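You operate a simulated robot arm through the tools that you are given. There is no shell and no other tool.

The job below is to be done with a simulated robot arm. You get a single attempt, and the scene is never put back.

JOB
Set the release pin's free play to the card and try the height lever.
Fine: free the lock lever, turn the setting knob to within half a millimetre of the card, lock it, then press the height lever.

It is judged by the outcome, as a careful person would: the job done as asked, and still so three seconds after it is handed in. It fails if anything else is knocked over, pushed out of place, dropped, spilled or broken.

ROBOT AND FRAMES
A 7-joint arm with a two-finger parallel gripper, fixed in place. Base frame: the origin is on the floor under the middle of its stand, x ahead of it, y to its left, z up. Readings come in m, rad, newtons and seconds.
With the tool pointing down near the work surface it reaches from about 0.42 to 0.9 m from the base axis. Its first joint turns from -2.496 to 2.496 rad. Payload 3 kg.
The tool frame sits at the grasp point between the pads (the TCP): z along the fingers, y along the line on which they close. The tips reach 0.03 m beyond it. Largest opening 0.094 m; finger width 0.028, thickness 0.01; the body of the gripper, 0.05 by 0.096 m, starts 0.055 m behind the TCP.
Orientation is that of the tool frame in the base frame, as a unit quaternion [w, x, y, z]. With the fingers straight down and closing along the base's y, the tool's x points along the base's -x, its y along +y and its z along -z.

CONTROLS
- The arm moves only by the tool move_arm. Its arguments are lists of equal length, an entry for each row: "delta_rot": the turn, a rotation vector about the base's x, y, z in units of 45 degrees (1.0 is 45 degrees), a list of three; "delta_pos": the shift along the base's x, y, z in units of 400 mm (1.0 is 400 mm), a list of three; "gripper": the closure, from 0 (fully open) to 1 (shut). In form: {"delta_rot": [[wx, wy, wz], ...], "delta_pos": [[dx, dy, dz], ...], "gripper": [gripper, ...]}. A call has 1 to 20 rows; each row is the pose to reach, as a shift and turn from the pose commanded when the call began. A call with a number of a shift or a turn outside -1 to 1 is refused whole. A row lasts 0.2 s, in which the tool goes at most 0.05 m and 0.15 rad; a call with a longer step from one row to the next is refused whole, and so is a gripper value outside its range. A pose out of reach is approached as far as the arm can. The call stops where the force on the tool passes 40 N (or 10 N more than at its start, if that is more) or the arm is blocked; 0.2 s more then pass. Each finger travels about 0.072 m/s and halts on what it meets, pressing with about 43 N; the grip force reading is that of the motor and also rises with nothing between the fingers. The clock runs only during rows and for 0.2 s after the last one: add rows that repeat a pose to give the fingers time. The reply holds the time, the measured pose of the TCP, the force on the tool along the base axes, the opening and the grip force, in the units named above and with some noise, with the torque about the TCP (base axes, N m) and any sound that the robot's microphone picked up.
- Cameras (640 x 400 px; columns grow to the right, rows downward): "scene" is fixed at [0.0505, 0.5001, 1.4236]; the picture's right is [-0.42, -0.91, 0.00], its down [-0.47, 0.22, -0.85] and it looks along [0.77, -0.36, -0.52] (base axes); focal length 318 px, centre (320, 200). "wrist" rides on the gripper at [0.076, 0.014, -0.102] in the tool frame; the picture's right is [-0.18, 0.98, 0.00], its down [-0.75, -0.14, -0.64] and it looks along [-0.63, -0.12, 0.77] (tool axes); focal length 243 px, centre (320, 200). There is no depth. A picture from a camera that has moved, and an enlarged one, comes with that camera's place and axes in the base frame and with its lens.
- camera(camera): a new picture of that camera. The clock stands still meanwhile.
- inspect(camera, box): a new picture of the part [left, top, right, bottom] of that camera's present view, enlarged. The clock stands still meanwhile.
- sign_off(): hands the job in; it is judged then, once.

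Nothing tells you positions but the pictures and the camera data. Unless the task says otherwise, let go and move clear before handing in.

The tools are called after "Emit:" as a command line: name --argument value ..., lists and objects as JSON in quotes. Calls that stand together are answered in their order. move_arm: Moves the arm, as the interface text tells. Its arguments: {"type":"object","properties":{"delta_rot":{"type":"array"},"delta_pos":{"type":"array"},"gripper":{"type":"array"}},"required":["delta_rot","delta_pos","gripper"]} The other tools are called the same way: camera (camera) takes a picture; inspect (camera, box) takes an enlarged picture of a part of a camera's view; sign_off () hands the job in.

At the start:

```text
time: 0.0
tool_pos: [0.564, 0.2875, 1.1077]
tool_rot: [0.0, 0.0, 1.0, 0.0]
contact_force: [0.2, -0.2, 0.1]
moment: [-0.01, 0.01, -0.01]
gripper_width: 0.094
grip_force: 0.0
```

scene: 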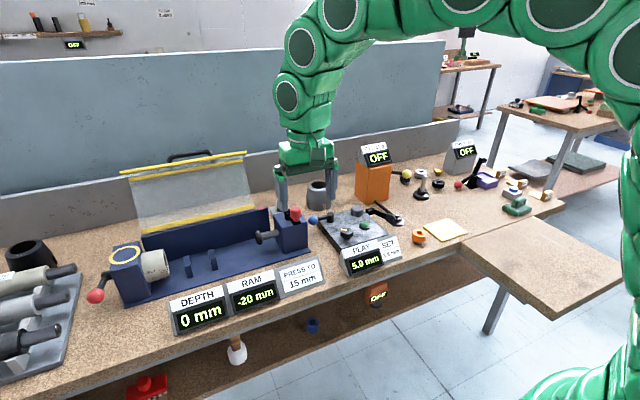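
wrist: 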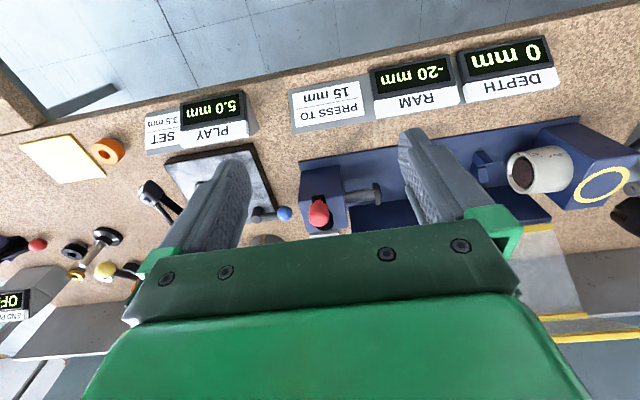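

I see a workbench with a press rig on the left and, near the middle, a dark plate with a PLAY display (5.0 mm) and a SET card (about 3.5 mm). I'll enlarge the plate area to find the lock lever, setting knob and height lever.

Emit:
inspect --camera "scene" --box '[270, 170, 430, 290]'

Emit:
inspect --camera "wrist" --box '[100, 80, 340, 250]'

Emit:
inspect --camera "scene" --box '[360, 130, 560, 260]'

```text
3.33 times, centred on (350, 230) of scene
camera zoom: at [0.0505, 0.5001, 1.4236], right [-0.42, -0.91, 0.0], down [-0.47, 0.22, -0.85], along [0.77, -0.36, -0.52], focal length 1058 px, centre (220, 100)
```

zoom: 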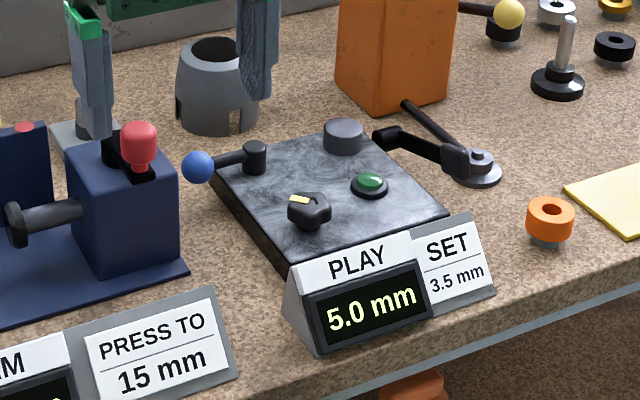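

```text
2.35 times, centred on (220, 165) of wrist
camera zoom: at [0.4871, 0.302, 1.2094], right [0.18, 0.98, 0.0], down [0.75, -0.14, 0.64], along [0.63, -0.12, -0.77], focal length 571 px, centre (555, 282)
```

zoom: 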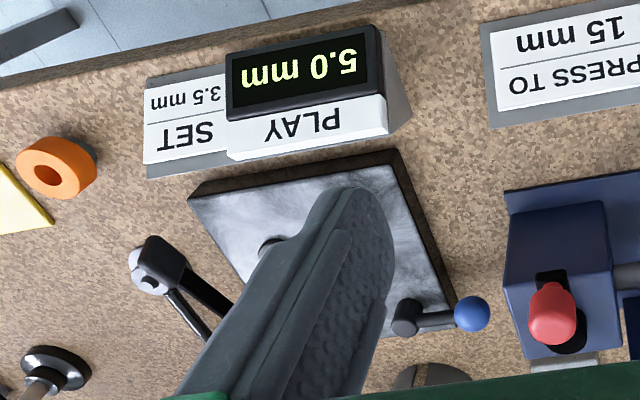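

```text
3.08 times, centred on (460, 195) of scene
camera zoom: at [0.0505, 0.5001, 1.4236], right [-0.42, -0.91, 0.0], down [-0.47, 0.22, -0.85], along [0.77, -0.36, -0.52], focal length 977 px, centre (-111, 215)
```

zoom: 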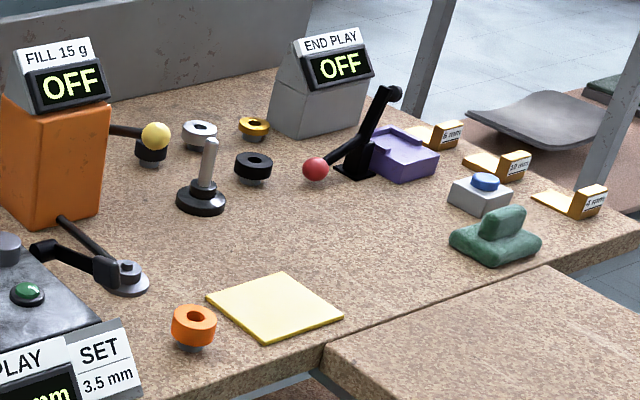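

The plate carries a blue-ball lever, a knob with a yellow mark, a green button and a grey cylinder, and there is a black lever assembly beside it. I'll move the hand high over that plate and look through the open fingers for a clearer view.

Emit:
move_arm --delta_rot '[[0, 0, 0], [0, 0, 0], [0, 0, 0], [0, 0, 0], [0, 0, 0], [0, 0, 0], [0, 0, 0]]' --delta_pos '[[-0.027, -0.087, 0], [-0.053, -0.173, 0], [-0.08, -0.26, 0], [-0.107, -0.346, 0], [-0.133, -0.433, 0], [-0.16, -0.519, 0], [-0.16, -0.519, 0]]' --gripper '[0, 0, 0, 0, 0, 0, 0]'

Emit:
camera --camera "wrist"

Emit:
camera --camera "scene"

```text
time: 1.6
tool_pos: [0.4971, 0.0804, 1.1065]
tool_rot: [0.0, 0.0, 1.0, 0.0]
contact_force: [0.4, -0.9, -0.7]
moment: [0.01, -0.05, 0.01]
gripper_width: 0.0941
grip_force: 0.0
```

```text
taken
camera wrist: at [0.4211, 0.0946, 1.2087], right [0.18, 0.98, 0.0], down [0.75, -0.14, 0.64], along [0.63, -0.12, -0.77], focal length 243 px, centre (320, 200)
```

wrist: 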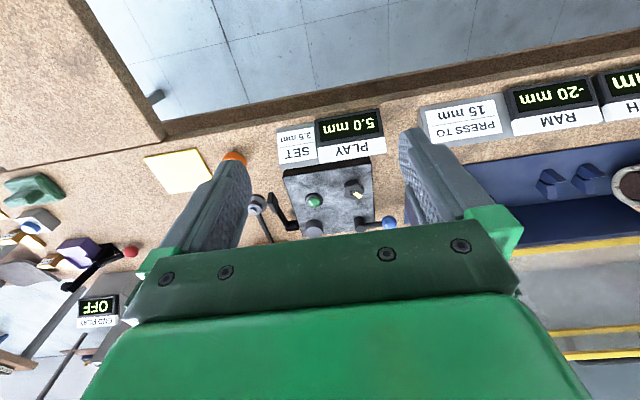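

```text
taken
```

scene: 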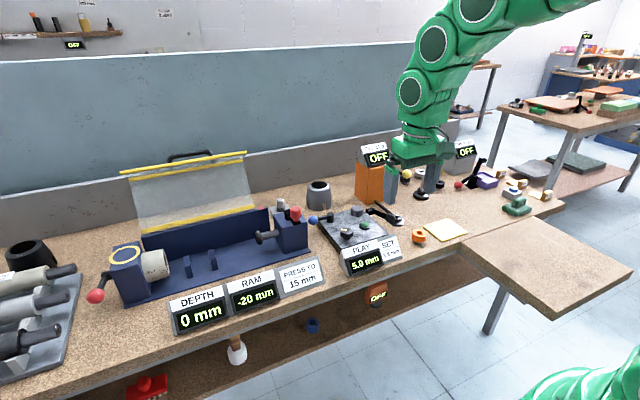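

Emit:
inspect --camera "wrist" --box '[235, 90, 425, 250]'

Emit:
inspect --camera "scene" --box '[300, 190, 420, 280]'

```text
2.50 times, centred on (330, 170) of wrist
camera zoom: at [0.4211, 0.0946, 1.2087], right [0.18, 0.98, 0.0], down [0.75, -0.14, 0.64], along [0.63, -0.12, -0.77], focal length 606 px, centre (295, 275)
```

zoom: 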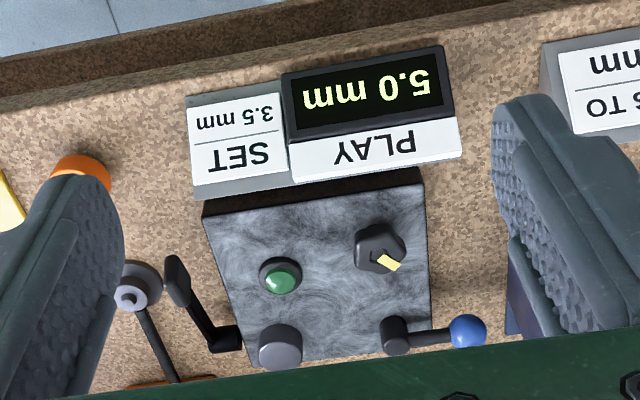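

```text
4.44 times, centred on (360, 235) of scene
camera zoom: at [0.0505, 0.5001, 1.4236], right [-0.42, -0.91, 0.0], down [-0.47, 0.22, -0.85], along [0.77, -0.36, -0.52], focal length 1411 px, centre (142, 44)
```

zoom: 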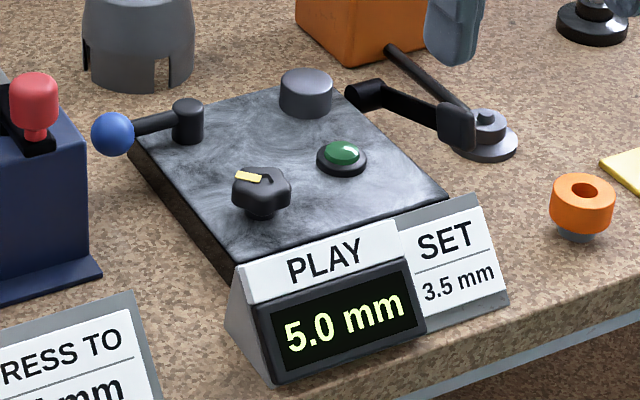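

The blue-ball lever (post near (0.81, 0.11), ball near (0.805, 0.17, 0.845)) looks like the lock, and the knob with the yellow mark is near (0.704, 0.105, 0.848). The black paddle lever near (0.70, -0.05, 0.85) looks like the height lever. I'll move in closer to see the details.

Emit:
move_arm --delta_rot '[[0, 0, 0], [0, 0, 0], [0, 0, 0], [0, 0, 0], [0, 0, 0], [0, 0, 0], [0, 0, 0]]' --delta_pos '[[0.075, 0.008, -0.0575], [0.15, 0.017, -0.115], [0.225, 0.025, -0.1725], [0.3, 0.033, -0.23], [0.375, 0.042, -0.2875], [0.45, 0.05, -0.345], [0.45, 0.05, -0.345]]' --gripper '[0, 0, 0, 0, 0, 0, 0]'

Emit:
camera --camera "wrist"

Emit:
inspect --camera "wrist" --box '[230, 80, 430, 240]'

Emit:
camera --camera "scene"

```text
time: 3.2
tool_pos: [0.6777, 0.0975, 0.9674]
tool_rot: [0.0, 0.0, 1.0, 0.0]
contact_force: [-0.7, -0.5, 0.4]
moment: [0.01, -0.01, 0.01]
gripper_width: 0.094
grip_force: 0.0
```

```text
taken
camera wrist: at [0.6023, 0.111, 1.0687], right [0.18, 0.98, 0.0], down [0.75, -0.14, 0.64], along [0.63, -0.12, -0.77], focal length 243 px, centre (320, 200)
```

wrist: 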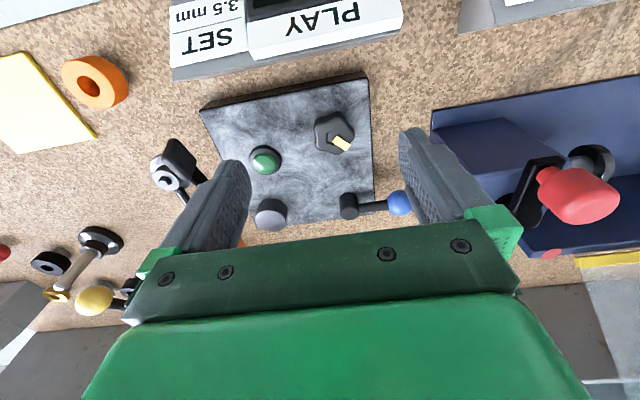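

```text
2.50 times, centred on (330, 160) of wrist
camera zoom: at [0.6023, 0.111, 1.0687], right [0.18, 0.98, 0.0], down [0.75, -0.14, 0.64], along [0.63, -0.12, -0.77], focal length 606 px, centre (295, 300)
```

zoom: 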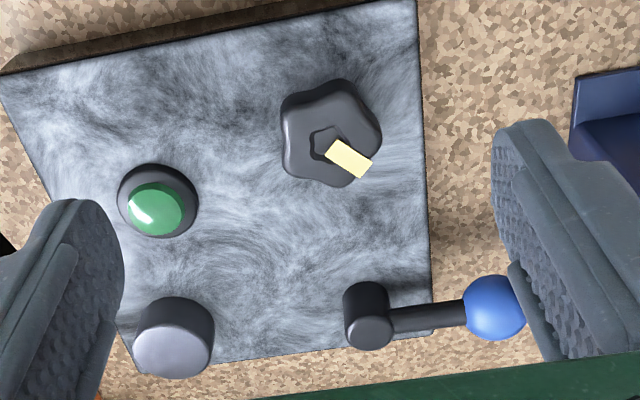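

```text
taken
```

scene: 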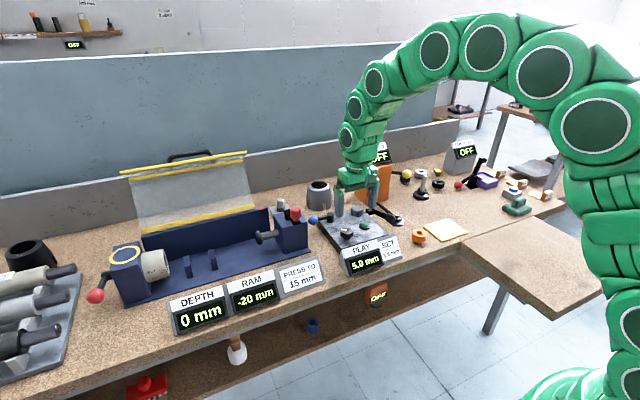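

The five-lobed knob has a yellow mark, and the lock lever's arm points to +y from its post at (0.806, 0.108) with its ball at (0.807, 0.170, 0.845). A tall red knob stands nearby at about (0.73, 0.257, 0.94), so I'll turn the gripper 90° about z to straddle the ball with the narrow side towards it.

Emit:
move_arm --delta_rot '[[0, 0, 0.18], [0, 0, 0.36], [0, 0, 0.54], [0, 0, 0.72], [0, 0, 0.9], [0, 0, 1.0], [0, 0, 1.0]]' --delta_pos '[[0, 0, 0], [0, 0, 0], [0, 0, 0], [0, 0, 0], [0, 0, 0], [0, 0, 0], [0, 0, 0]]' --gripper '[0, 0, 0, 0, 0, 0, 0]'

```text
time: 4.8
tool_pos: [0.6782, 0.0998, 0.9693]
tool_rot: [0.0, -0.383, 0.924, -0.001]
contact_force: [0.1, 0.1, -0.2]
moment: [0.03, 0.01, 0.01]
gripper_width: 0.094
grip_force: 0.0
```

The 45° turn went cleanly. I'll do the second 45° and then move above the ball of the lock lever.

Emit:
move_arm --delta_rot '[[0, 0, 0.18], [0, 0, 0.36], [0, 0, 0.54], [0, 0, 0.72], [0, 0, 0.9], [0, 0, 1.0], [0, 0, 1.0], [0, 0, 1.0]]' --delta_pos '[[0.05, 0.02, 0.01], [0.1, 0.05, 0.02], [0.15, 0.08, 0.02], [0.2, 0.11, 0.02], [0.25, 0.14, 0.02], [0.29, 0.165, 0.02], [0.3175, 0.175, 0.02], [0.3175, 0.175, 0.02]]' --gripper '[0, 0, 0, 0, 0, 0, 0, 0]'

Emit:
camera --camera "wrist"

Emit:
inspect --camera "scene" --box '[270, 150, 430, 280]'

```text
time: 6.6
tool_pos: [0.8052, 0.1696, 0.9778]
tool_rot: [0.0, 0.707, -0.707, 0.0]
contact_force: [0.1, -0.3, 1.0]
moment: [0.02, 0.01, 0.02]
gripper_width: 0.0939
grip_force: 0.1
```

```text
taken
camera wrist: at [0.7903, 0.0934, 1.0799], right [-0.98, 0.18, 0.0], down [0.14, 0.75, 0.64], along [0.12, 0.63, -0.77], focal length 243 px, centre (320, 200)
```

wrist: 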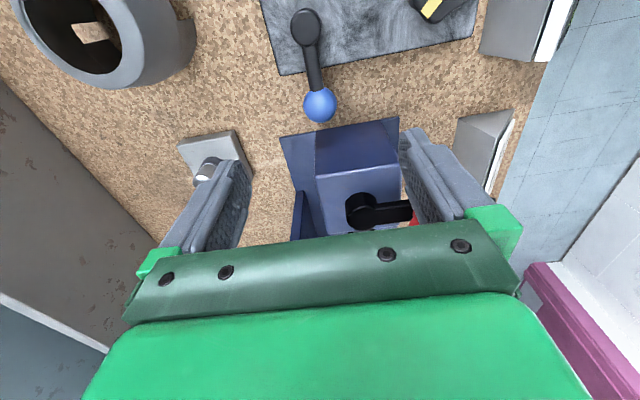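

```text
3.08 times, centred on (350, 215) of scene
camera zoom: at [0.0505, 0.5001, 1.4236], right [-0.42, -0.91, 0.0], down [-0.47, 0.22, -0.85], along [0.77, -0.36, -0.52], focal length 977 px, centre (228, 154)
```

zoom: 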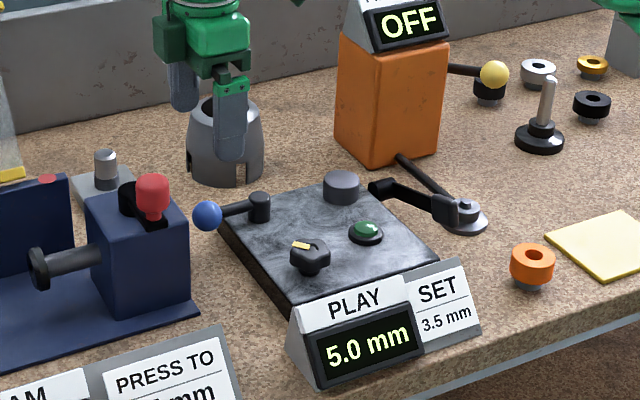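

The gripper is straight above the ball with the fingers now closing along x, and the block face at y≈0.216 is clear. I'll lower it to straddle the ball and then close to leave a loose gap of about 5 cm.

Emit:
move_arm --delta_rot '[[0, 0, 0], [0, 0, 0], [0, 0, 0], [0, 0, 0], [0, 0, 0], [0, 0, 0], [0, 0, 0], [0, 0, 0], [0, 0, 0]]' --delta_pos '[[0, -0.005, -0.06], [0, -0.005, -0.12], [0, -0.005, -0.18], [0, -0.005, -0.24], [0, -0.005, -0.295], [0, -0.005, -0.295], [0, -0.005, -0.295], [0, -0.005, -0.295], [0, -0.005, -0.295]]' --gripper '[0, 0, 0, 0, 0, 0.46, 0.46, 0.46, 0.46]'

Emit:
camera --camera "wrist"

Emit:
inspect --camera "scene" --box '[270, 170, 430, 290]'

```text
time: 8.6
tool_pos: [0.8053, 0.1674, 0.8611]
tool_rot: [0.001, 0.707, -0.707, 0.001]
contact_force: [-0.2, -0.1, 0.3]
moment: [-0.01, -0.02, -0.02]
gripper_width: 0.0508
grip_force: 0.0
```

```text
taken
camera wrist: at [0.7911, 0.0912, 0.9629], right [-0.98, 0.18, 0.0], down [0.14, 0.75, 0.64], along [0.12, 0.63, -0.77], focal length 243 px, centre (320, 200)
```

wrist: 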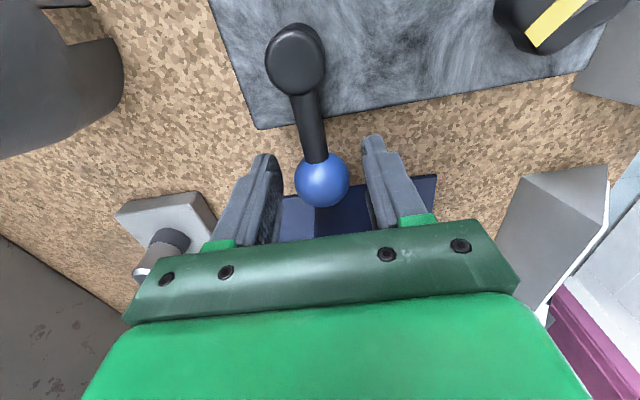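

```text
3.33 times, centred on (350, 230) of scene
camera zoom: at [0.0505, 0.5001, 1.4236], right [-0.42, -0.91, 0.0], down [-0.47, 0.22, -0.85], along [0.77, -0.36, -0.52], focal length 1058 px, centre (220, 100)
```

zoom: 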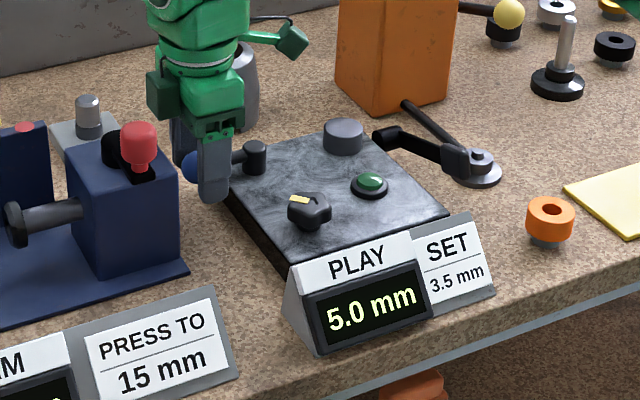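

The ball sits between the fingers with about 1 cm of slack each side. I'll nudge it gently in +x first, away from the knob, and read the force to learn which way the lock turns.

Emit:
move_arm --delta_rot '[[0, 0, 0], [0, 0, 0], [0, 0, 0], [0, 0, 0], [0, 0, 0]]' --delta_pos '[[0.01, 0, 0], [0.02, 0, 0], [0.028, 0, 0], [0.034, 0, 0], [0.038, 0, 0]]' --gripper '[0.46, 0.46, 0.46, 0.46, 0.46]'

Emit:
camera --camera "wrist"

```text
time: 9.8
tool_pos: [0.8215, 0.1678, 0.8584]
tool_rot: [0.0, 0.707, -0.707, 0.0]
contact_force: [-1.0, -0.6, -0.9]
moment: [0.01, -0.02, 0.03]
gripper_width: 0.0511
grip_force: 0.7
```

```text
taken
camera wrist: at [0.8074, 0.0913, 0.9612], right [-0.98, 0.18, 0.0], down [0.14, 0.75, 0.64], along [0.12, 0.63, -0.77], focal length 243 px, centre (320, 200)
```

wrist: 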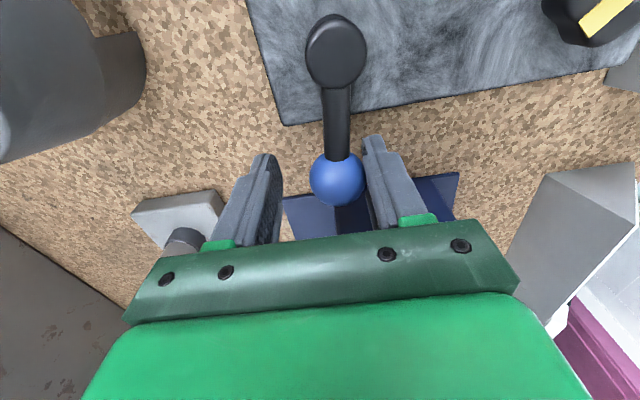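

The ball moved about 7 mm toward +x with very little resistance, so the lock turns that way. I'll follow its arc with the gripper turning along and check the force.

Emit:
move_arm --delta_rot '[[0, 0, -0.14], [0, 0, -0.3], [0, 0, -0.44], [0, 0, -0.55], [0, 0, -0.66], [0, 0, -0.66]]' --delta_pos '[[0.011, -0.0015, 0], [0.0238, -0.0065, 0], [0.036, -0.0128, 0], [0.0478, -0.0198, 0], [0.0588, -0.028, 0], [0.0588, -0.028, 0]]' --gripper '[0.46, 0.46, 0.46, 0.46, 0.46, 0.46]'

Emit:
camera --camera "wrist"

Emit:
inspect --camera "scene" --box '[270, 170, 430, 290]'

```text
time: 11.2
tool_pos: [0.8448, 0.1575, 0.8597]
tool_rot: [0.001, -0.502, 0.865, -0.001]
contact_force: [-0.6, 0.8, 0.3]
moment: [0.03, 0.04, -0.03]
gripper_width: 0.0508
grip_force: 0.2
```

```text
taken
camera wrist: at [0.7952, 0.0982, 0.9614], right [-0.76, 0.65, 0.0], down [0.5, 0.58, 0.64], along [0.42, 0.49, -0.77], focal length 243 px, centre (320, 200)
```

wrist: 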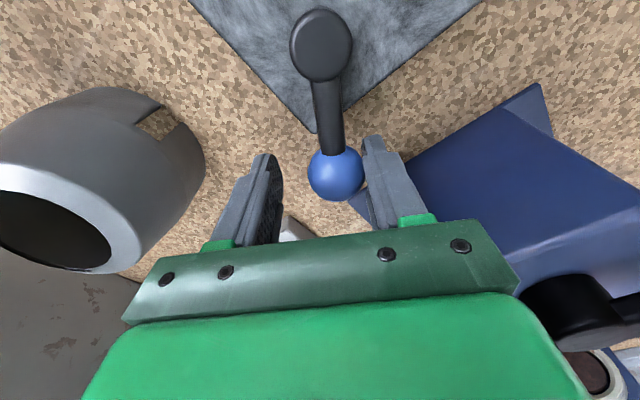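

```text
3.33 times, centred on (350, 230) of scene
camera zoom: at [0.0505, 0.5001, 1.4236], right [-0.42, -0.91, 0.0], down [-0.47, 0.22, -0.85], along [0.77, -0.36, -0.52], focal length 1058 px, centre (220, 100)
```

zoom: 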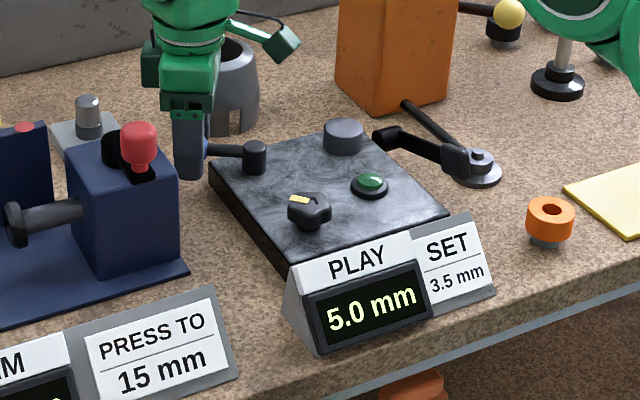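

The lever has swung about 30° with almost no force and the display still reads 5.0 mm. I'll carry on along the arc toward 60°, keeping clear of the grey cup behind.

Emit:
move_arm --delta_rot '[[0, 0, -0.11], [0, 0, -0.22], [0, 0, -0.33], [0, 0, -0.44], [0, 0, -0.55], [0, 0, -0.66], [0, 0, -0.66]]' --delta_pos '[[0.0103, -0.009, 0], [0.0195, -0.019, 0], [0.028, -0.0298, 0], [0.0355, -0.0413, 0], [0.042, -0.0533, 0], [0.0475, -0.066, 0], [0.0475, -0.066, 0]]' --gripper '[0.46, 0.46, 0.46, 0.46, 0.46, 0.46, 0.46]'

Emit:
camera --camera "wrist"

Emit:
inspect --camera "scene" --box '[270, 170, 430, 290]'

```text
time: 12.8
tool_pos: [0.8661, 0.1305, 0.8581]
tool_rot: [0.0, -0.263, 0.965, 0.0]
contact_force: [-1.0, -0.1, 0.2]
moment: [0.01, 0.02, 0.0]
gripper_width: 0.051
grip_force: 0.1
```

```text
taken
camera wrist: at [0.7914, 0.1036, 0.96], right [-0.34, 0.94, 0.0], down [0.72, 0.26, 0.64], along [0.6, 0.22, -0.77], focal length 243 px, centre (320, 200)
```

wrist: 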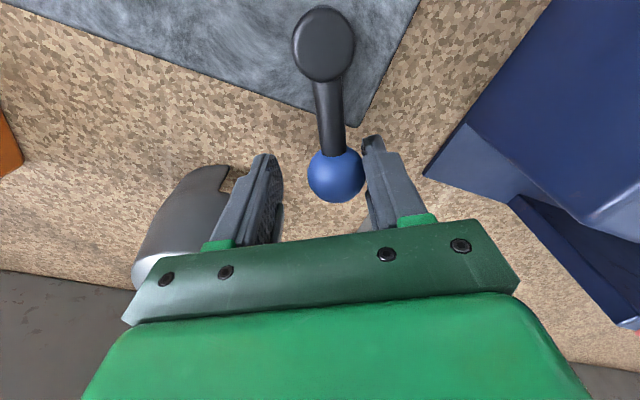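

```text
3.33 times, centred on (350, 230) of scene
camera zoom: at [0.0505, 0.5001, 1.4236], right [-0.42, -0.91, 0.0], down [-0.47, 0.22, -0.85], along [0.77, -0.36, -0.52], focal length 1058 px, centre (220, 100)
```

zoom: 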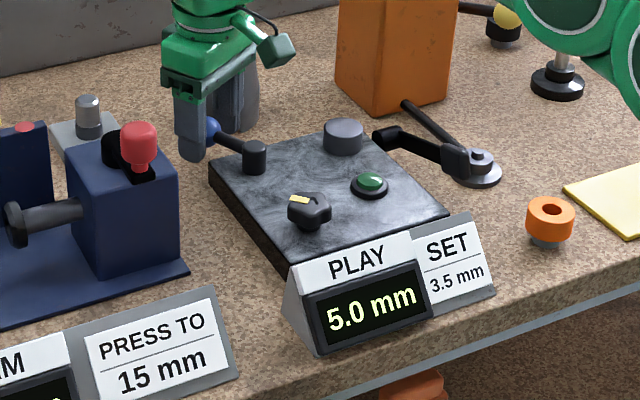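

The lever is now about 60° round and still moves freely. I'll continue toward 90° and watch for an end stop or a click.

Emit:
move_arm --delta_rot '[[0, 0, -0.11], [0, 0, -0.22], [0, 0, -0.33], [0, 0, -0.44], [0, 0, -0.55], [0, 0, -0.66], [0, 0, -0.66]]' --delta_pos '[[0.0043, -0.013, 0], [0.0075, -0.0263, 0], [0.0095, -0.0398, 0], [0.0103, -0.0535, 0], [0.01, -0.0673, 0], [0.0083, -0.0808, 0], [0.0083, -0.0808, 0]]' --gripper '[0.46, 0.46, 0.46, 0.46, 0.46, 0.46, 0.46]'

Emit:
camera --camera "wrist"

Emit:
inspect --camera "scene" --box '[270, 170, 430, 290]'

```text
time: 14.4
tool_pos: [0.8659, 0.0988, 0.858]
tool_rot: [0.0, -0.008, 1.0, 0.0]
contact_force: [-1.3, 2.6, -1.1]
moment: [-0.01, 0.02, 0.05]
gripper_width: 0.0526
grip_force: 2.0
```

```text
taken
camera wrist: at [0.7899, 0.1124, 0.9607], right [0.17, 0.99, 0.0], down [0.76, -0.13, 0.64], along [0.63, -0.11, -0.77], focal length 243 px, centre (320, 200)
```

wrist: 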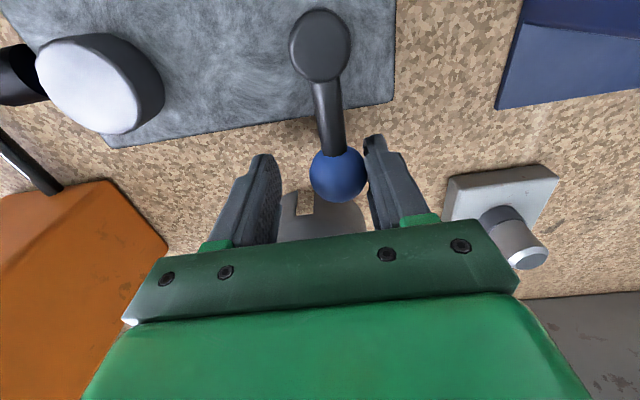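

```text
3.33 times, centred on (350, 230) of scene
camera zoom: at [0.0505, 0.5001, 1.4236], right [-0.42, -0.91, 0.0], down [-0.47, 0.22, -0.85], along [0.77, -0.36, -0.52], focal length 1058 px, centre (220, 100)
```

zoom: 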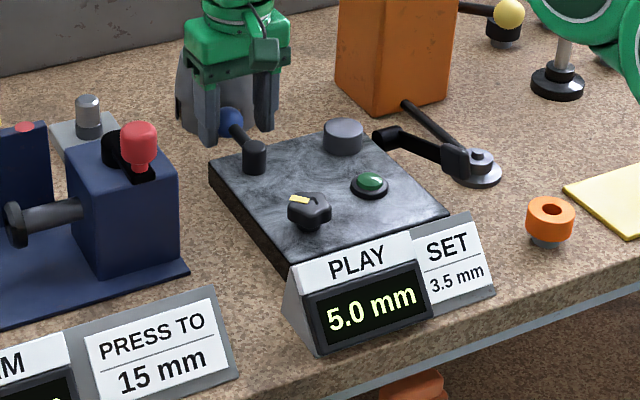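

The lever points about +x now (ball near (0.868, 0.109)), and the force and finger deflection have risen slightly. I'll push a few millimetres further along the arc to tell whether this is the end stop.

Emit:
move_arm --delta_rot '[[0, 0, 0], [0, 0, 0], [0, 0, 0]]' --delta_pos '[[0, -0.005, 0], [0, -0.01, 0], [0, -0.01, 0]]' --gripper '[0.46, 0.46, 0.46]'

Emit:
camera --camera "wrist"

```text
time: 15.2
tool_pos: [0.8668, 0.0957, 0.8597]
tool_rot: [-0.001, -0.009, 1.0, 0.0]
contact_force: [-7.1, 14.7, -0.6]
moment: [0.1, 0.05, 0.21]
gripper_width: 0.0587
grip_force: 7.6
```

```text
taken
camera wrist: at [0.7902, 0.1086, 0.9612], right [0.17, 0.99, 0.0], down [0.76, -0.13, 0.64], along [0.63, -0.11, -0.77], focal length 243 px, centre (320, 200)
```

wrist: 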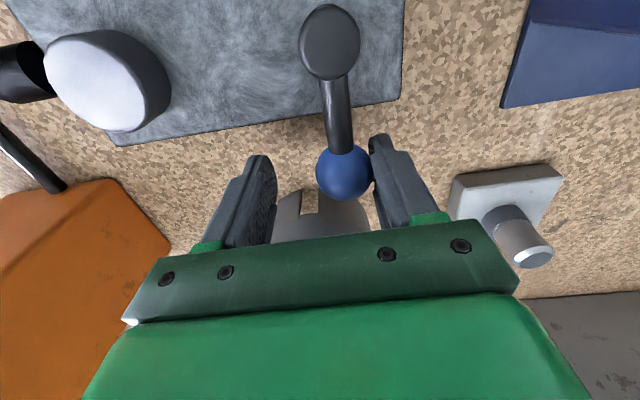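

Force climbed to 15 N with no further travel, so this is the end stop and the lock should be free. I'll back off, open, rise, and move above the setting knob for a close look.

Emit:
move_arm --delta_rot '[[0, 0, 0], [0, 0, 0], [0, 0, 0], [0, 0, 0], [0, 0, 0], [0, 0, 0], [0, 0, 0], [0, 0, 0], [0, 0, 0], [0, 0, 0], [0, 0, 0]]' --delta_pos '[[0, 0.02, 0], [0, 0.03, 0], [0, 0.03, 0], [0, 0.03, 0.1], [0, 0.03, 0.2], [0, 0.03, 0.275], [-0.1, 0.03, 0.275], [-0.2, 0.03, 0.275], [-0.3, 0.03, 0.275], [-0.4, 0.03, 0.275], [-0.41, 0.03, 0.275]]' --gripper '[0.4, 0.2, 0, 0, 0, 0, 0, 0, 0, 0, 0]'

Emit:
camera --camera "wrist"

Emit:
inspect --camera "scene" --box '[270, 170, 430, 290]'

Emit:
inspect --camera "wrist" --box '[250, 50, 410, 160]'

```text
time: 17.6
tool_pos: [0.705, 0.1074, 0.9681]
tool_rot: [0.0, -0.008, 1.0, 0.0]
contact_force: [-0.8, -0.2, -1.1]
moment: [-0.02, -0.01, 0.02]
gripper_width: 0.0943
grip_force: 0.0
```

```text
taken
camera wrist: at [0.6288, 0.1205, 1.0708], right [0.17, 0.99, 0.0], down [0.76, -0.13, 0.64], along [0.63, -0.11, -0.77], focal length 243 px, centre (320, 200)
```

wrist: 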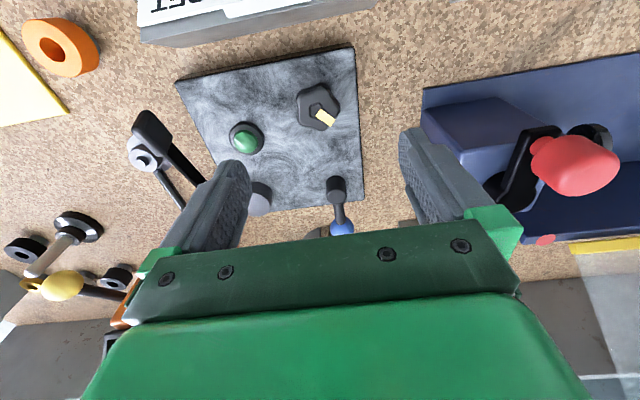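

```text
3.33 times, centred on (350, 230) of scene
camera zoom: at [0.0505, 0.5001, 1.4236], right [-0.42, -0.91, 0.0], down [-0.47, 0.22, -0.85], along [0.77, -0.36, -0.52], focal length 1058 px, centre (220, 100)
```

zoom: 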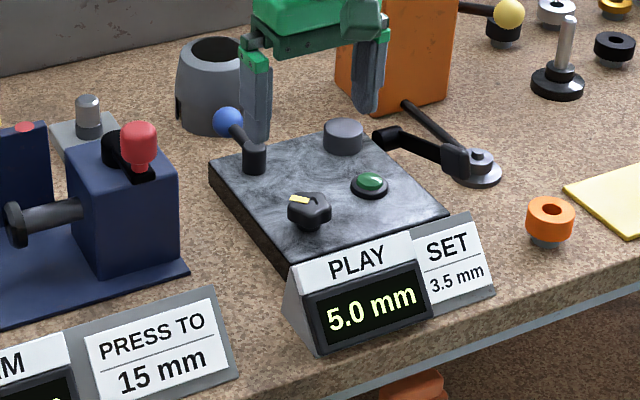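

```text
3.64 times, centred on (330, 105) of wrist
camera zoom: at [0.6288, 0.1205, 1.0708], right [0.17, 0.99, 0.0], down [0.76, -0.13, 0.64], along [0.63, -0.11, -0.77], focal length 882 px, centre (284, 546)
```

zoom: 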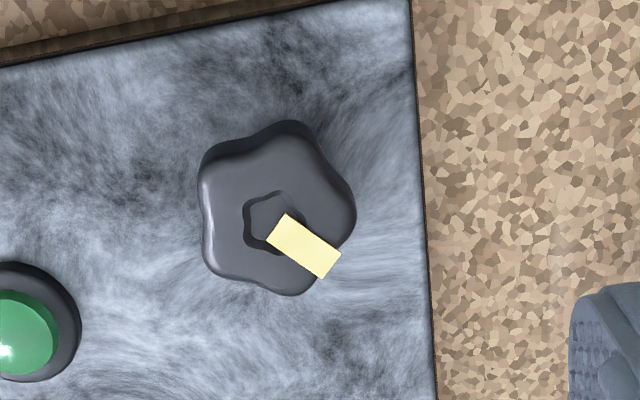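

The lock lever now points straight back, and the knob is centred near (0.704, 0.105), with one lobe towards +y and a flat pair towards -y. That suits a grip along y, so I'll lower onto the knob and close.

Emit:
move_arm --delta_rot '[[0, 0, 0], [0, 0, 0], [0, 0, 0], [0, 0, 0], [0, 0, 0], [0, 0, 0]]' --delta_pos '[[0, -0.0025, -0.08], [0, -0.0025, -0.16], [0, -0.0025, -0.22], [0, -0.0025, -0.26], [0, -0.0025, -0.284], [0, -0.0025, -0.284]]' --gripper '[0, 0, 0, 0.1, 0.3, 0.3]'

Emit:
camera --camera "wrist"

Emit:
inspect --camera "scene" --box '[270, 170, 430, 290]'

```text
time: 18.8
tool_pos: [0.705, 0.1052, 0.8606]
tool_rot: [0.0, -0.008, 1.0, 0.0]
contact_force: [-3.9, -0.9, 5.5]
moment: [0.14, 0.18, 0.06]
gripper_width: 0.0658
grip_force: 0.0
stopped in row 6: the force on the tool passed its limit at 63 N (the readings are from after the stop); the commanded pose is now the measured one
```

```text
taken
camera wrist: at [0.6281, 0.1171, 0.9621], right [0.17, 0.99, 0.0], down [0.75, -0.13, 0.64], along [0.63, -0.11, -0.77], focal length 243 px, centre (320, 200)
```

wrist: 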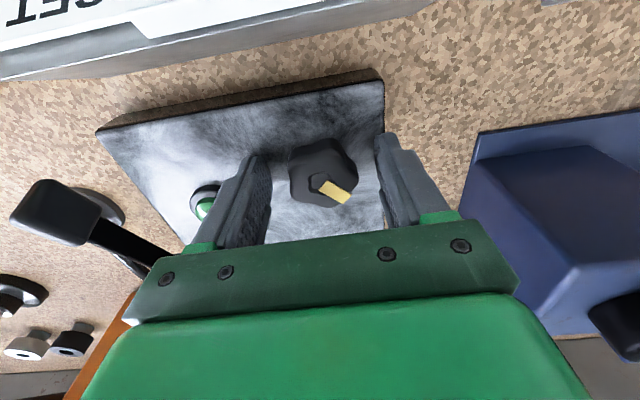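

```text
3.33 times, centred on (350, 230) of scene
camera zoom: at [0.0505, 0.5001, 1.4236], right [-0.42, -0.91, 0.0], down [-0.47, 0.22, -0.85], along [0.77, -0.36, -0.52], focal length 1058 px, centre (220, 100)
```

zoom: 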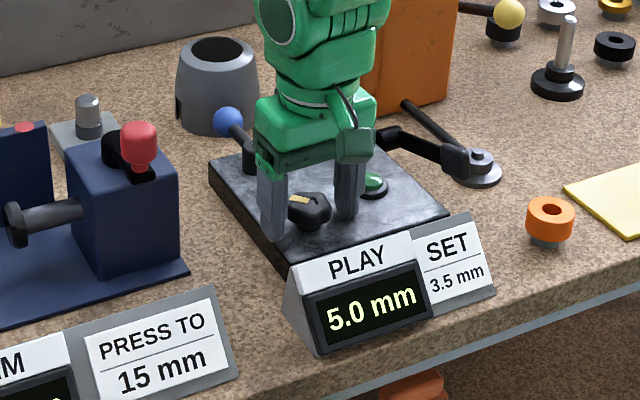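

The tips touched the plate (its surface is about z≈0.83, slightly higher than I estimated), and nothing appears to have moved. I'll rise 5 mm and then close on the knob.

Emit:
move_arm --delta_rot '[[0, 0, 0], [0, 0, 0], [0, 0, 0], [0, 0, 0], [0, 0, 0], [0, 0, 0], [0, 0, 0]]' --delta_pos '[[-0.002, 0, 0.0125], [-0.002, 0, 0.0125], [-0.002, 0, 0.0125], [-0.002, 0, 0.0125], [-0.002, 0, 0.0125], [-0.002, 0, 0.0125], [-0.002, 0, 0.0125]]' --gripper '[0.3, 0.4, 0.5, 0.6, 0.7, 0.8, 0.8]'

Emit:
camera --camera "wrist"

Emit:
inspect --camera "scene" --box '[270, 170, 430, 290]'

```text
time: 20.4
tool_pos: [0.7049, 0.1057, 0.8644]
tool_rot: [0.001, -0.007, 1.0, 0.0]
contact_force: [-0.8, 16.7, -2.2]
moment: [0.27, -0.05, 0.01]
gripper_width: 0.0375
grip_force: 45.2
```

```text
taken
camera wrist: at [0.6271, 0.1177, 0.9663], right [0.17, 0.99, 0.0], down [0.75, -0.13, 0.64], along [0.63, -0.11, -0.77], focal length 243 px, centre (320, 200)
```

wrist: 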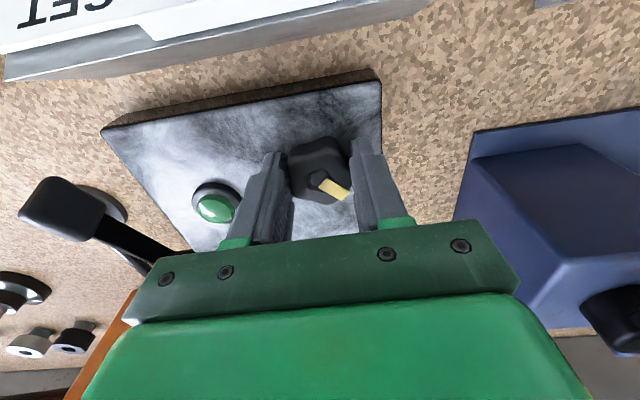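

```text
3.33 times, centred on (350, 230) of scene
camera zoom: at [0.0505, 0.5001, 1.4236], right [-0.42, -0.91, 0.0], down [-0.47, 0.22, -0.85], along [0.77, -0.36, -0.52], focal length 1058 px, centre (220, 100)
```

zoom: 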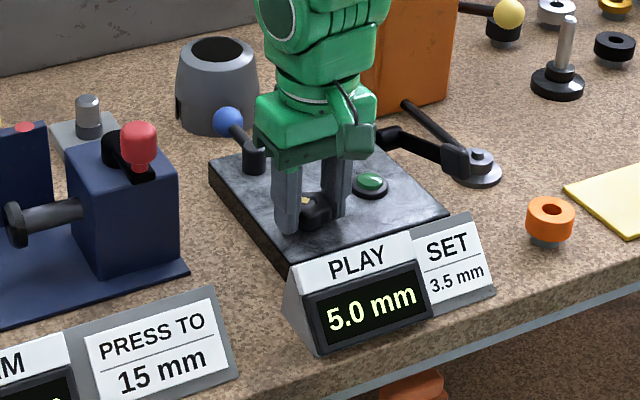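

I have the knob gripped (opening 37.5 mm), with a sideways force of about 17 N showing it's slightly to +y of me. I'll recentre by 2 mm, then turn about 15° and check which way the display goes.

Emit:
move_arm --delta_rot '[[0, 0, 0], [0, 0, 0.1], [0, 0, 0.2], [0, 0, 0.33], [0, 0, 0.33]]' --delta_pos '[[0, 0.005, 0], [0, 0.005, 0], [0, 0.005, 0], [0, 0.005, 0], [0, 0.005, 0]]' --gripper '[0.8, 0.8, 0.8, 0.8, 0.8]'

Emit:
camera --camera "wrist"

Emit:
inspect --camera "scene" --box '[270, 170, 430, 290]'

```text
time: 21.7
tool_pos: [0.7026, 0.1054, 0.8643]
tool_rot: [0.001, -0.137, 0.991, 0.0]
contact_force: [1.0, -2.8, -3.7]
moment: [0.18, -0.27, 0.0]
gripper_width: 0.0379
grip_force: 44.2
stopped in row 5: the force on the tool passed its limit at 42 N (the readings are from after the stop); the commanded pose is now the measured one
```

```text
taken
camera wrist: at [0.6262, 0.0976, 0.9661], right [-0.09, 1.0, 0.0], down [0.76, 0.07, 0.64], along [0.64, 0.06, -0.76], focal length 243 px, centre (320, 200)
```

wrist: 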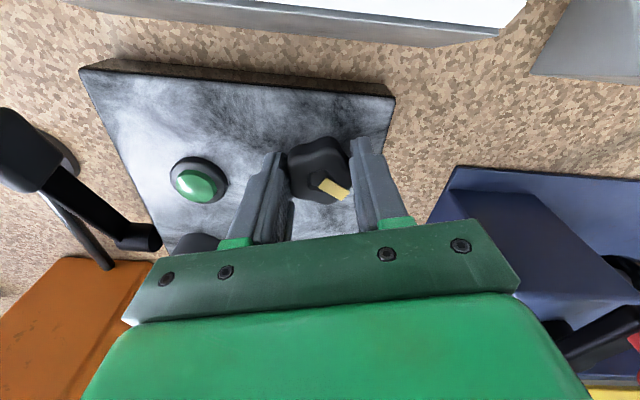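

```text
3.33 times, centred on (350, 230) of scene
camera zoom: at [0.0505, 0.5001, 1.4236], right [-0.42, -0.91, 0.0], down [-0.47, 0.22, -0.85], along [0.77, -0.36, -0.52], focal length 1058 px, centre (220, 100)
```

zoom: 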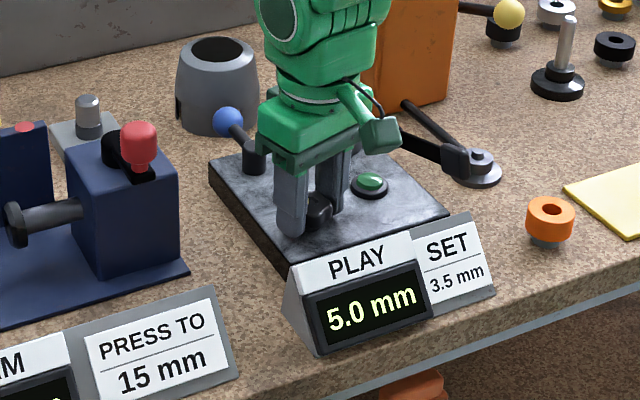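

The knob turned with the fingers by about 15°, but the display still shows 5.0 mm, so I may be at that end of its range. I'll turn slowly the other way and watch.

Emit:
move_arm --delta_rot '[[0, 0, -0.08], [0, 0, -0.16], [0, 0, -0.24], [0, 0, -0.33], [0, 0, -0.33]]' --delta_pos '[[0, 0, 0], [0, 0, 0], [0, 0, 0], [0, 0, 0], [0, 0, 0]]' --gripper '[0.8, 0.8, 0.8, 0.8, 0.8]'

Emit:
inspect --camera "scene" --box '[270, 170, 430, 290]'

Emit:
inspect --camera "wrist" --box '[240, 110, 400, 250]'

```text
time: 22.9
tool_pos: [0.7046, 0.1058, 0.8635]
tool_rot: [0.001, -0.006, 1.0, -0.001]
contact_force: [-24.4, -12.7, 20.3]
moment: [-0.45, 0.8, -0.05]
gripper_width: 0.0374
grip_force: 44.9
```

```text
3.33 times, centred on (350, 230) of scene
camera zoom: at [0.0505, 0.5001, 1.4236], right [-0.42, -0.91, 0.0], down [-0.47, 0.22, -0.85], along [0.77, -0.36, -0.52], focal length 1058 px, centre (220, 100)
```

zoom: 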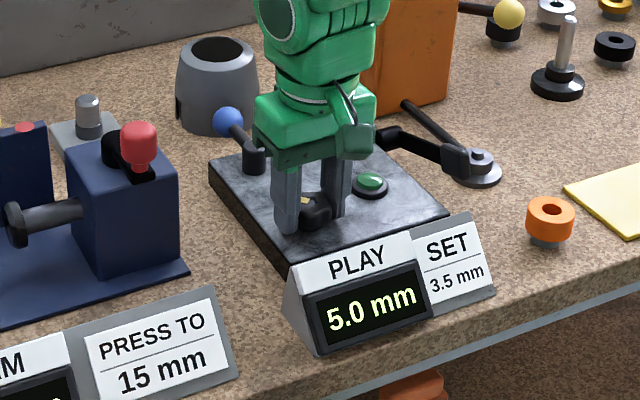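

```text
2.86 times, centred on (320, 180) of wrist
camera zoom: at [0.6275, 0.1181, 0.9661], right [0.17, 0.99, 0.0], down [0.75, -0.13, 0.64], along [0.63, -0.11, -0.77], focal length 693 px, centre (320, 257)
```

zoom: 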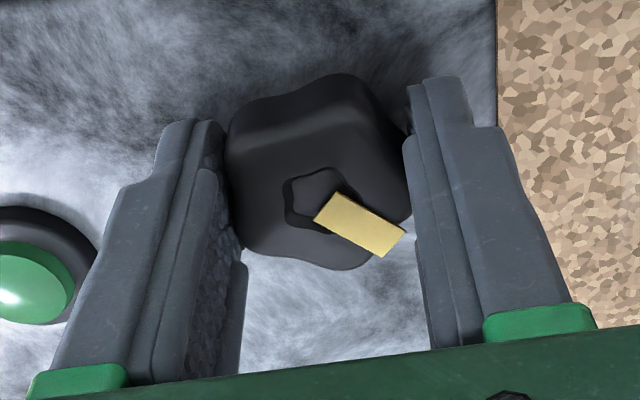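

The display is still at 5.0 mm after turning back, and some side load has built up. I'll relieve it with a small recentre and carry on turning in the negative direction to see whether the reading changes.

Emit:
move_arm --delta_rot '[[0, 0, 0], [0, 0, -0.1], [0, 0, -0.2], [0, 0, -0.3], [0, 0, -0.3]]' --delta_pos '[[0.005, 0.0015, 0.002], [0.005, 0.0015, 0.002], [0.005, 0.0015, 0.002], [0.005, 0.0015, 0.002], [0.005, 0.0015, 0.002]]' --gripper '[0.8, 0.8, 0.8, 0.8, 0.8]'

Emit:
inspect --camera "scene" --box '[270, 170, 430, 290]'

Emit:
inspect --camera "wrist" --box '[240, 110, 400, 250]'

```text
time: 24.1
tool_pos: [0.7069, 0.1047, 0.864]
tool_rot: [0.001, 0.111, 0.994, -0.001]
contact_force: [1.3, 0.4, -12.4]
moment: [0.42, -0.4, 0.0]
gripper_width: 0.0365
grip_force: 44.8
stopped in row 5: the force on the tool passed its limit at 45 N (the readings are from after the stop); the commanded pose is now the measured one
```

```text
3.33 times, centred on (350, 230) of scene
camera zoom: at [0.0505, 0.5001, 1.4236], right [-0.42, -0.91, 0.0], down [-0.47, 0.22, -0.85], along [0.77, -0.36, -0.52], focal length 1058 px, centre (220, 100)
```

zoom: 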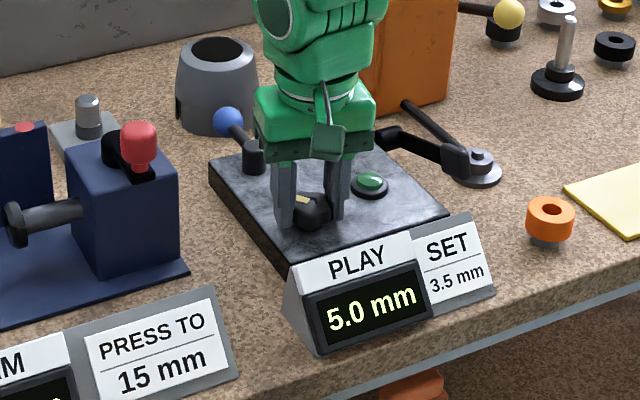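

```text
2.86 times, centred on (320, 180) of wrist
camera zoom: at [0.6352, 0.1353, 0.9662], right [0.4, 0.92, 0.0], down [0.7, -0.3, 0.64], along [0.59, -0.26, -0.77], focal length 693 px, centre (320, 257)
```

zoom: 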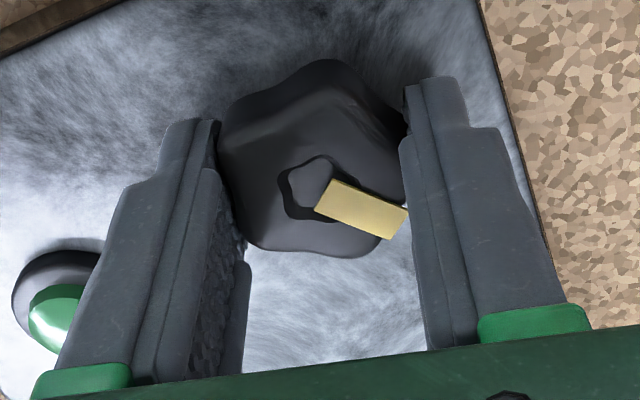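

In this direction the knob stayed put and the fingers slipped round it (the yellow mark shifted relative to the gripper). I'll open a little to see the knob's actual angle before trying again.

Emit:
move_arm --delta_rot '[[0, 0, 0], [0, 0, 0], [0, 0, 0.1], [0, 0, 0.2], [0, 0, 0.3], [0, 0, 0.3]]' --delta_pos '[[0, 0, 0], [0, 0, 0], [-0.002, 0, 0.002], [-0.004, 0, 0.002], [-0.006, 0, 0.002], [-0.006, 0, 0.002]]' --gripper '[0.4, 0.25, 0.25, 0.25, 0.25, 0.25]'

Emit:
inspect --camera "wrist" --box '[240, 110, 400, 250]'

Emit:
inspect --camera "scene" --box '[310, 200, 400, 280]'

```text
time: 25.5
tool_pos: [0.704, 0.105, 0.8649]
tool_rot: [0.001, -0.006, 1.0, -0.001]
contact_force: [0.0, -0.1, -0.1]
moment: [-0.01, 0.01, 0.01]
gripper_width: 0.0704
grip_force: 0.0
```

```text
2.86 times, centred on (320, 180) of wrist
camera zoom: at [0.6272, 0.1173, 0.9673], right [0.17, 0.99, 0.0], down [0.75, -0.13, 0.64], along [0.63, -0.11, -0.77], focal length 693 px, centre (320, 257)
```

zoom: 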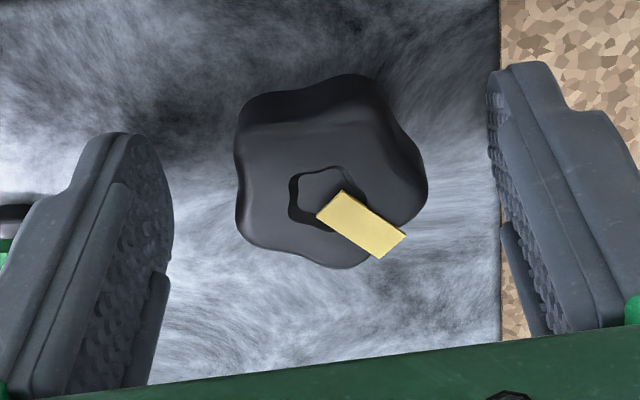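

```text
5.00 times, centred on (355, 240) of scene
camera zoom: at [0.0505, 0.5001, 1.4236], right [-0.42, -0.91, 0.0], down [-0.47, 0.22, -0.85], along [0.77, -0.36, -0.52], focal length 1588 px, centre (145, 0)
```

zoom: 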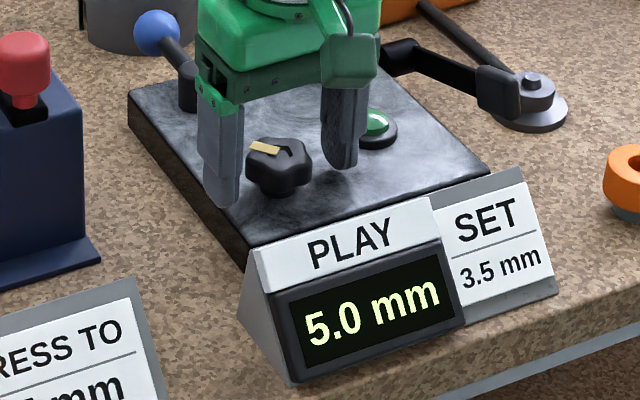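

The knob is still at its original angle, centred at about (0.704, 0.105). I'll grip it again and turn +15°, this time zooming in to see whether the knob truly follows.

Emit:
move_arm --delta_rot '[[0, 0, 0], [0, 0, 0], [0, 0, 0], [0, 0, 0], [0, 0, 0], [0, 0, 0.1], [0, 0, 0.2], [0, 0, 0.3], [0, 0, 0.3]]' --delta_pos '[[0, 0, 0], [0, 0, 0], [0, 0, 0], [0, 0, 0], [0, 0, 0], [0, 0, 0], [0, 0, 0], [0, 0, 0], [0, 0, 0]]' --gripper '[0.4, 0.55, 0.65, 0.72, 0.75, 0.75, 0.75, 0.75, 0.75]'

Emit:
inspect --camera "wrist" --box '[240, 110, 400, 250]'

Emit:
inspect --camera "scene" --box '[310, 200, 400, 280]'

```text
time: 27.5
tool_pos: [0.7042, 0.1052, 0.865]
tool_rot: [0.0, -0.124, 0.992, -0.002]
contact_force: [-7.0, 1.8, -5.7]
moment: [-0.25, 0.11, 0.02]
gripper_width: 0.0382
grip_force: 45.3
```

```text
2.86 times, centred on (320, 180) of wrist
camera zoom: at [0.6263, 0.0997, 0.9673], right [-0.07, 1.0, 0.0], down [0.76, 0.05, 0.64], along [0.64, 0.04, -0.77], focal length 693 px, centre (320, 257)
```

zoom: 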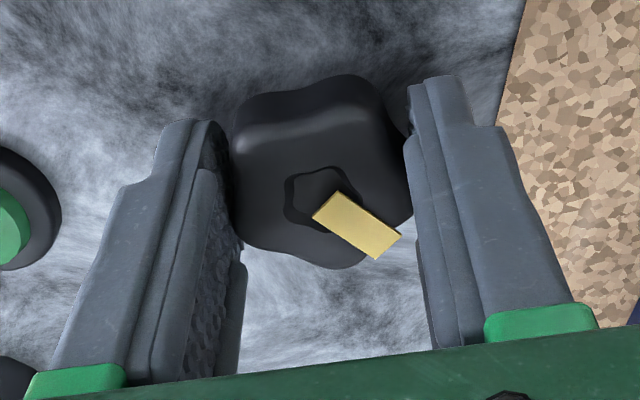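

```text
5.00 times, centred on (355, 240) of scene
camera zoom: at [0.0505, 0.5001, 1.4236], right [-0.42, -0.91, 0.0], down [-0.47, 0.22, -0.85], along [0.77, -0.36, -0.52], focal length 1588 px, centre (145, 0)
```

zoom: 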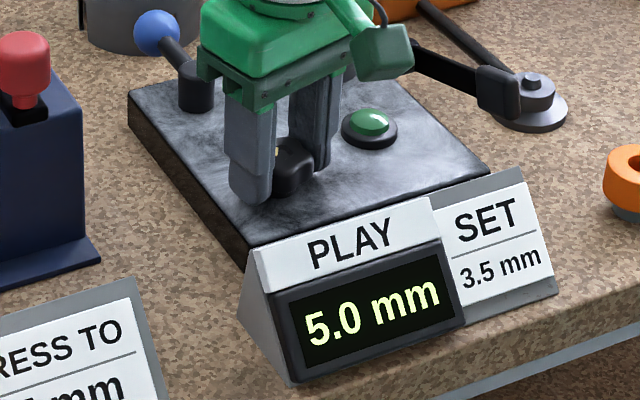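

The knob does follow in the + direction with almost no torque (the mark holds the same angle between the fingers), though the display still reads 5.0. I'll keep turning + to see if the reading starts to change.

Emit:
move_arm --delta_rot '[[0, 0, 0.12], [0, 0, 0.24], [0, 0, 0.36], [0, 0, 0.48], [0, 0, 0.6], [0, 0, 0.7], [0, 0, 0.7]]' --delta_pos '[[0, 0, 0], [0, 0, 0], [0, 0, 0], [0, 0, 0], [0, 0, 0], [0, 0, 0], [0, 0, 0]]' --gripper '[0.75, 0.75, 0.75, 0.75, 0.75, 0.75, 0.75]'

Emit:
inspect --camera "wrist" --box '[240, 110, 400, 250]'

Emit:
inspect --camera "scene" --box '[310, 200, 400, 280]'

```text
time: 29.1
tool_pos: [0.7036, 0.1044, 0.8655]
tool_rot: [0.001, -0.389, 0.921, 0.0]
contact_force: [-17.1, -12.9, -9.1]
moment: [-0.43, 0.57, 0.0]
gripper_width: 0.0381
grip_force: 45.3
```

```text
2.86 times, centred on (320, 180) of wrist
camera zoom: at [0.6405, 0.0594, 0.9673], right [-0.58, 0.82, 0.0], down [0.62, 0.44, 0.64], along [0.53, 0.37, -0.77], focal length 693 px, centre (320, 257)
```

zoom: 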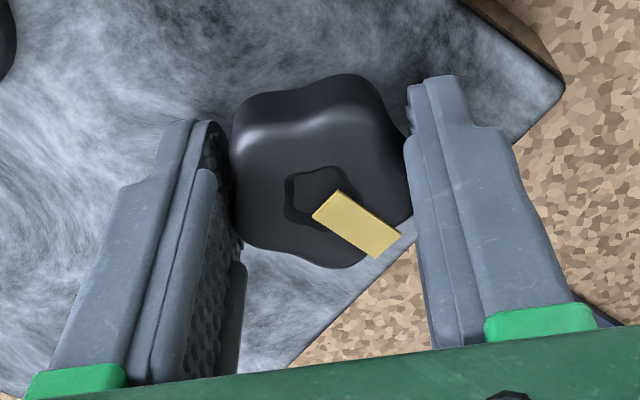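

```text
5.00 times, centred on (355, 240) of scene
camera zoom: at [0.0505, 0.5001, 1.4236], right [-0.42, -0.91, 0.0], down [-0.47, 0.22, -0.85], along [0.77, -0.36, -0.52], focal length 1588 px, centre (145, 0)
```

zoom: 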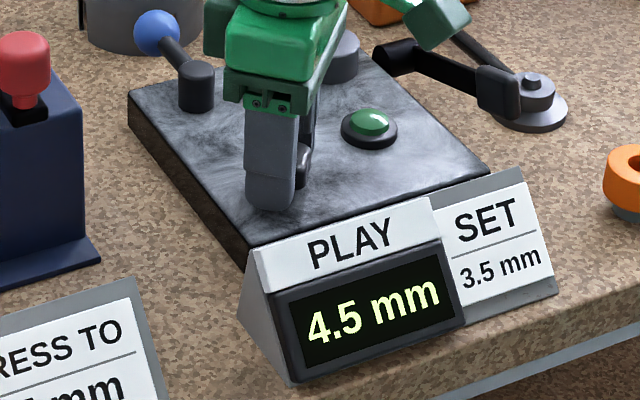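

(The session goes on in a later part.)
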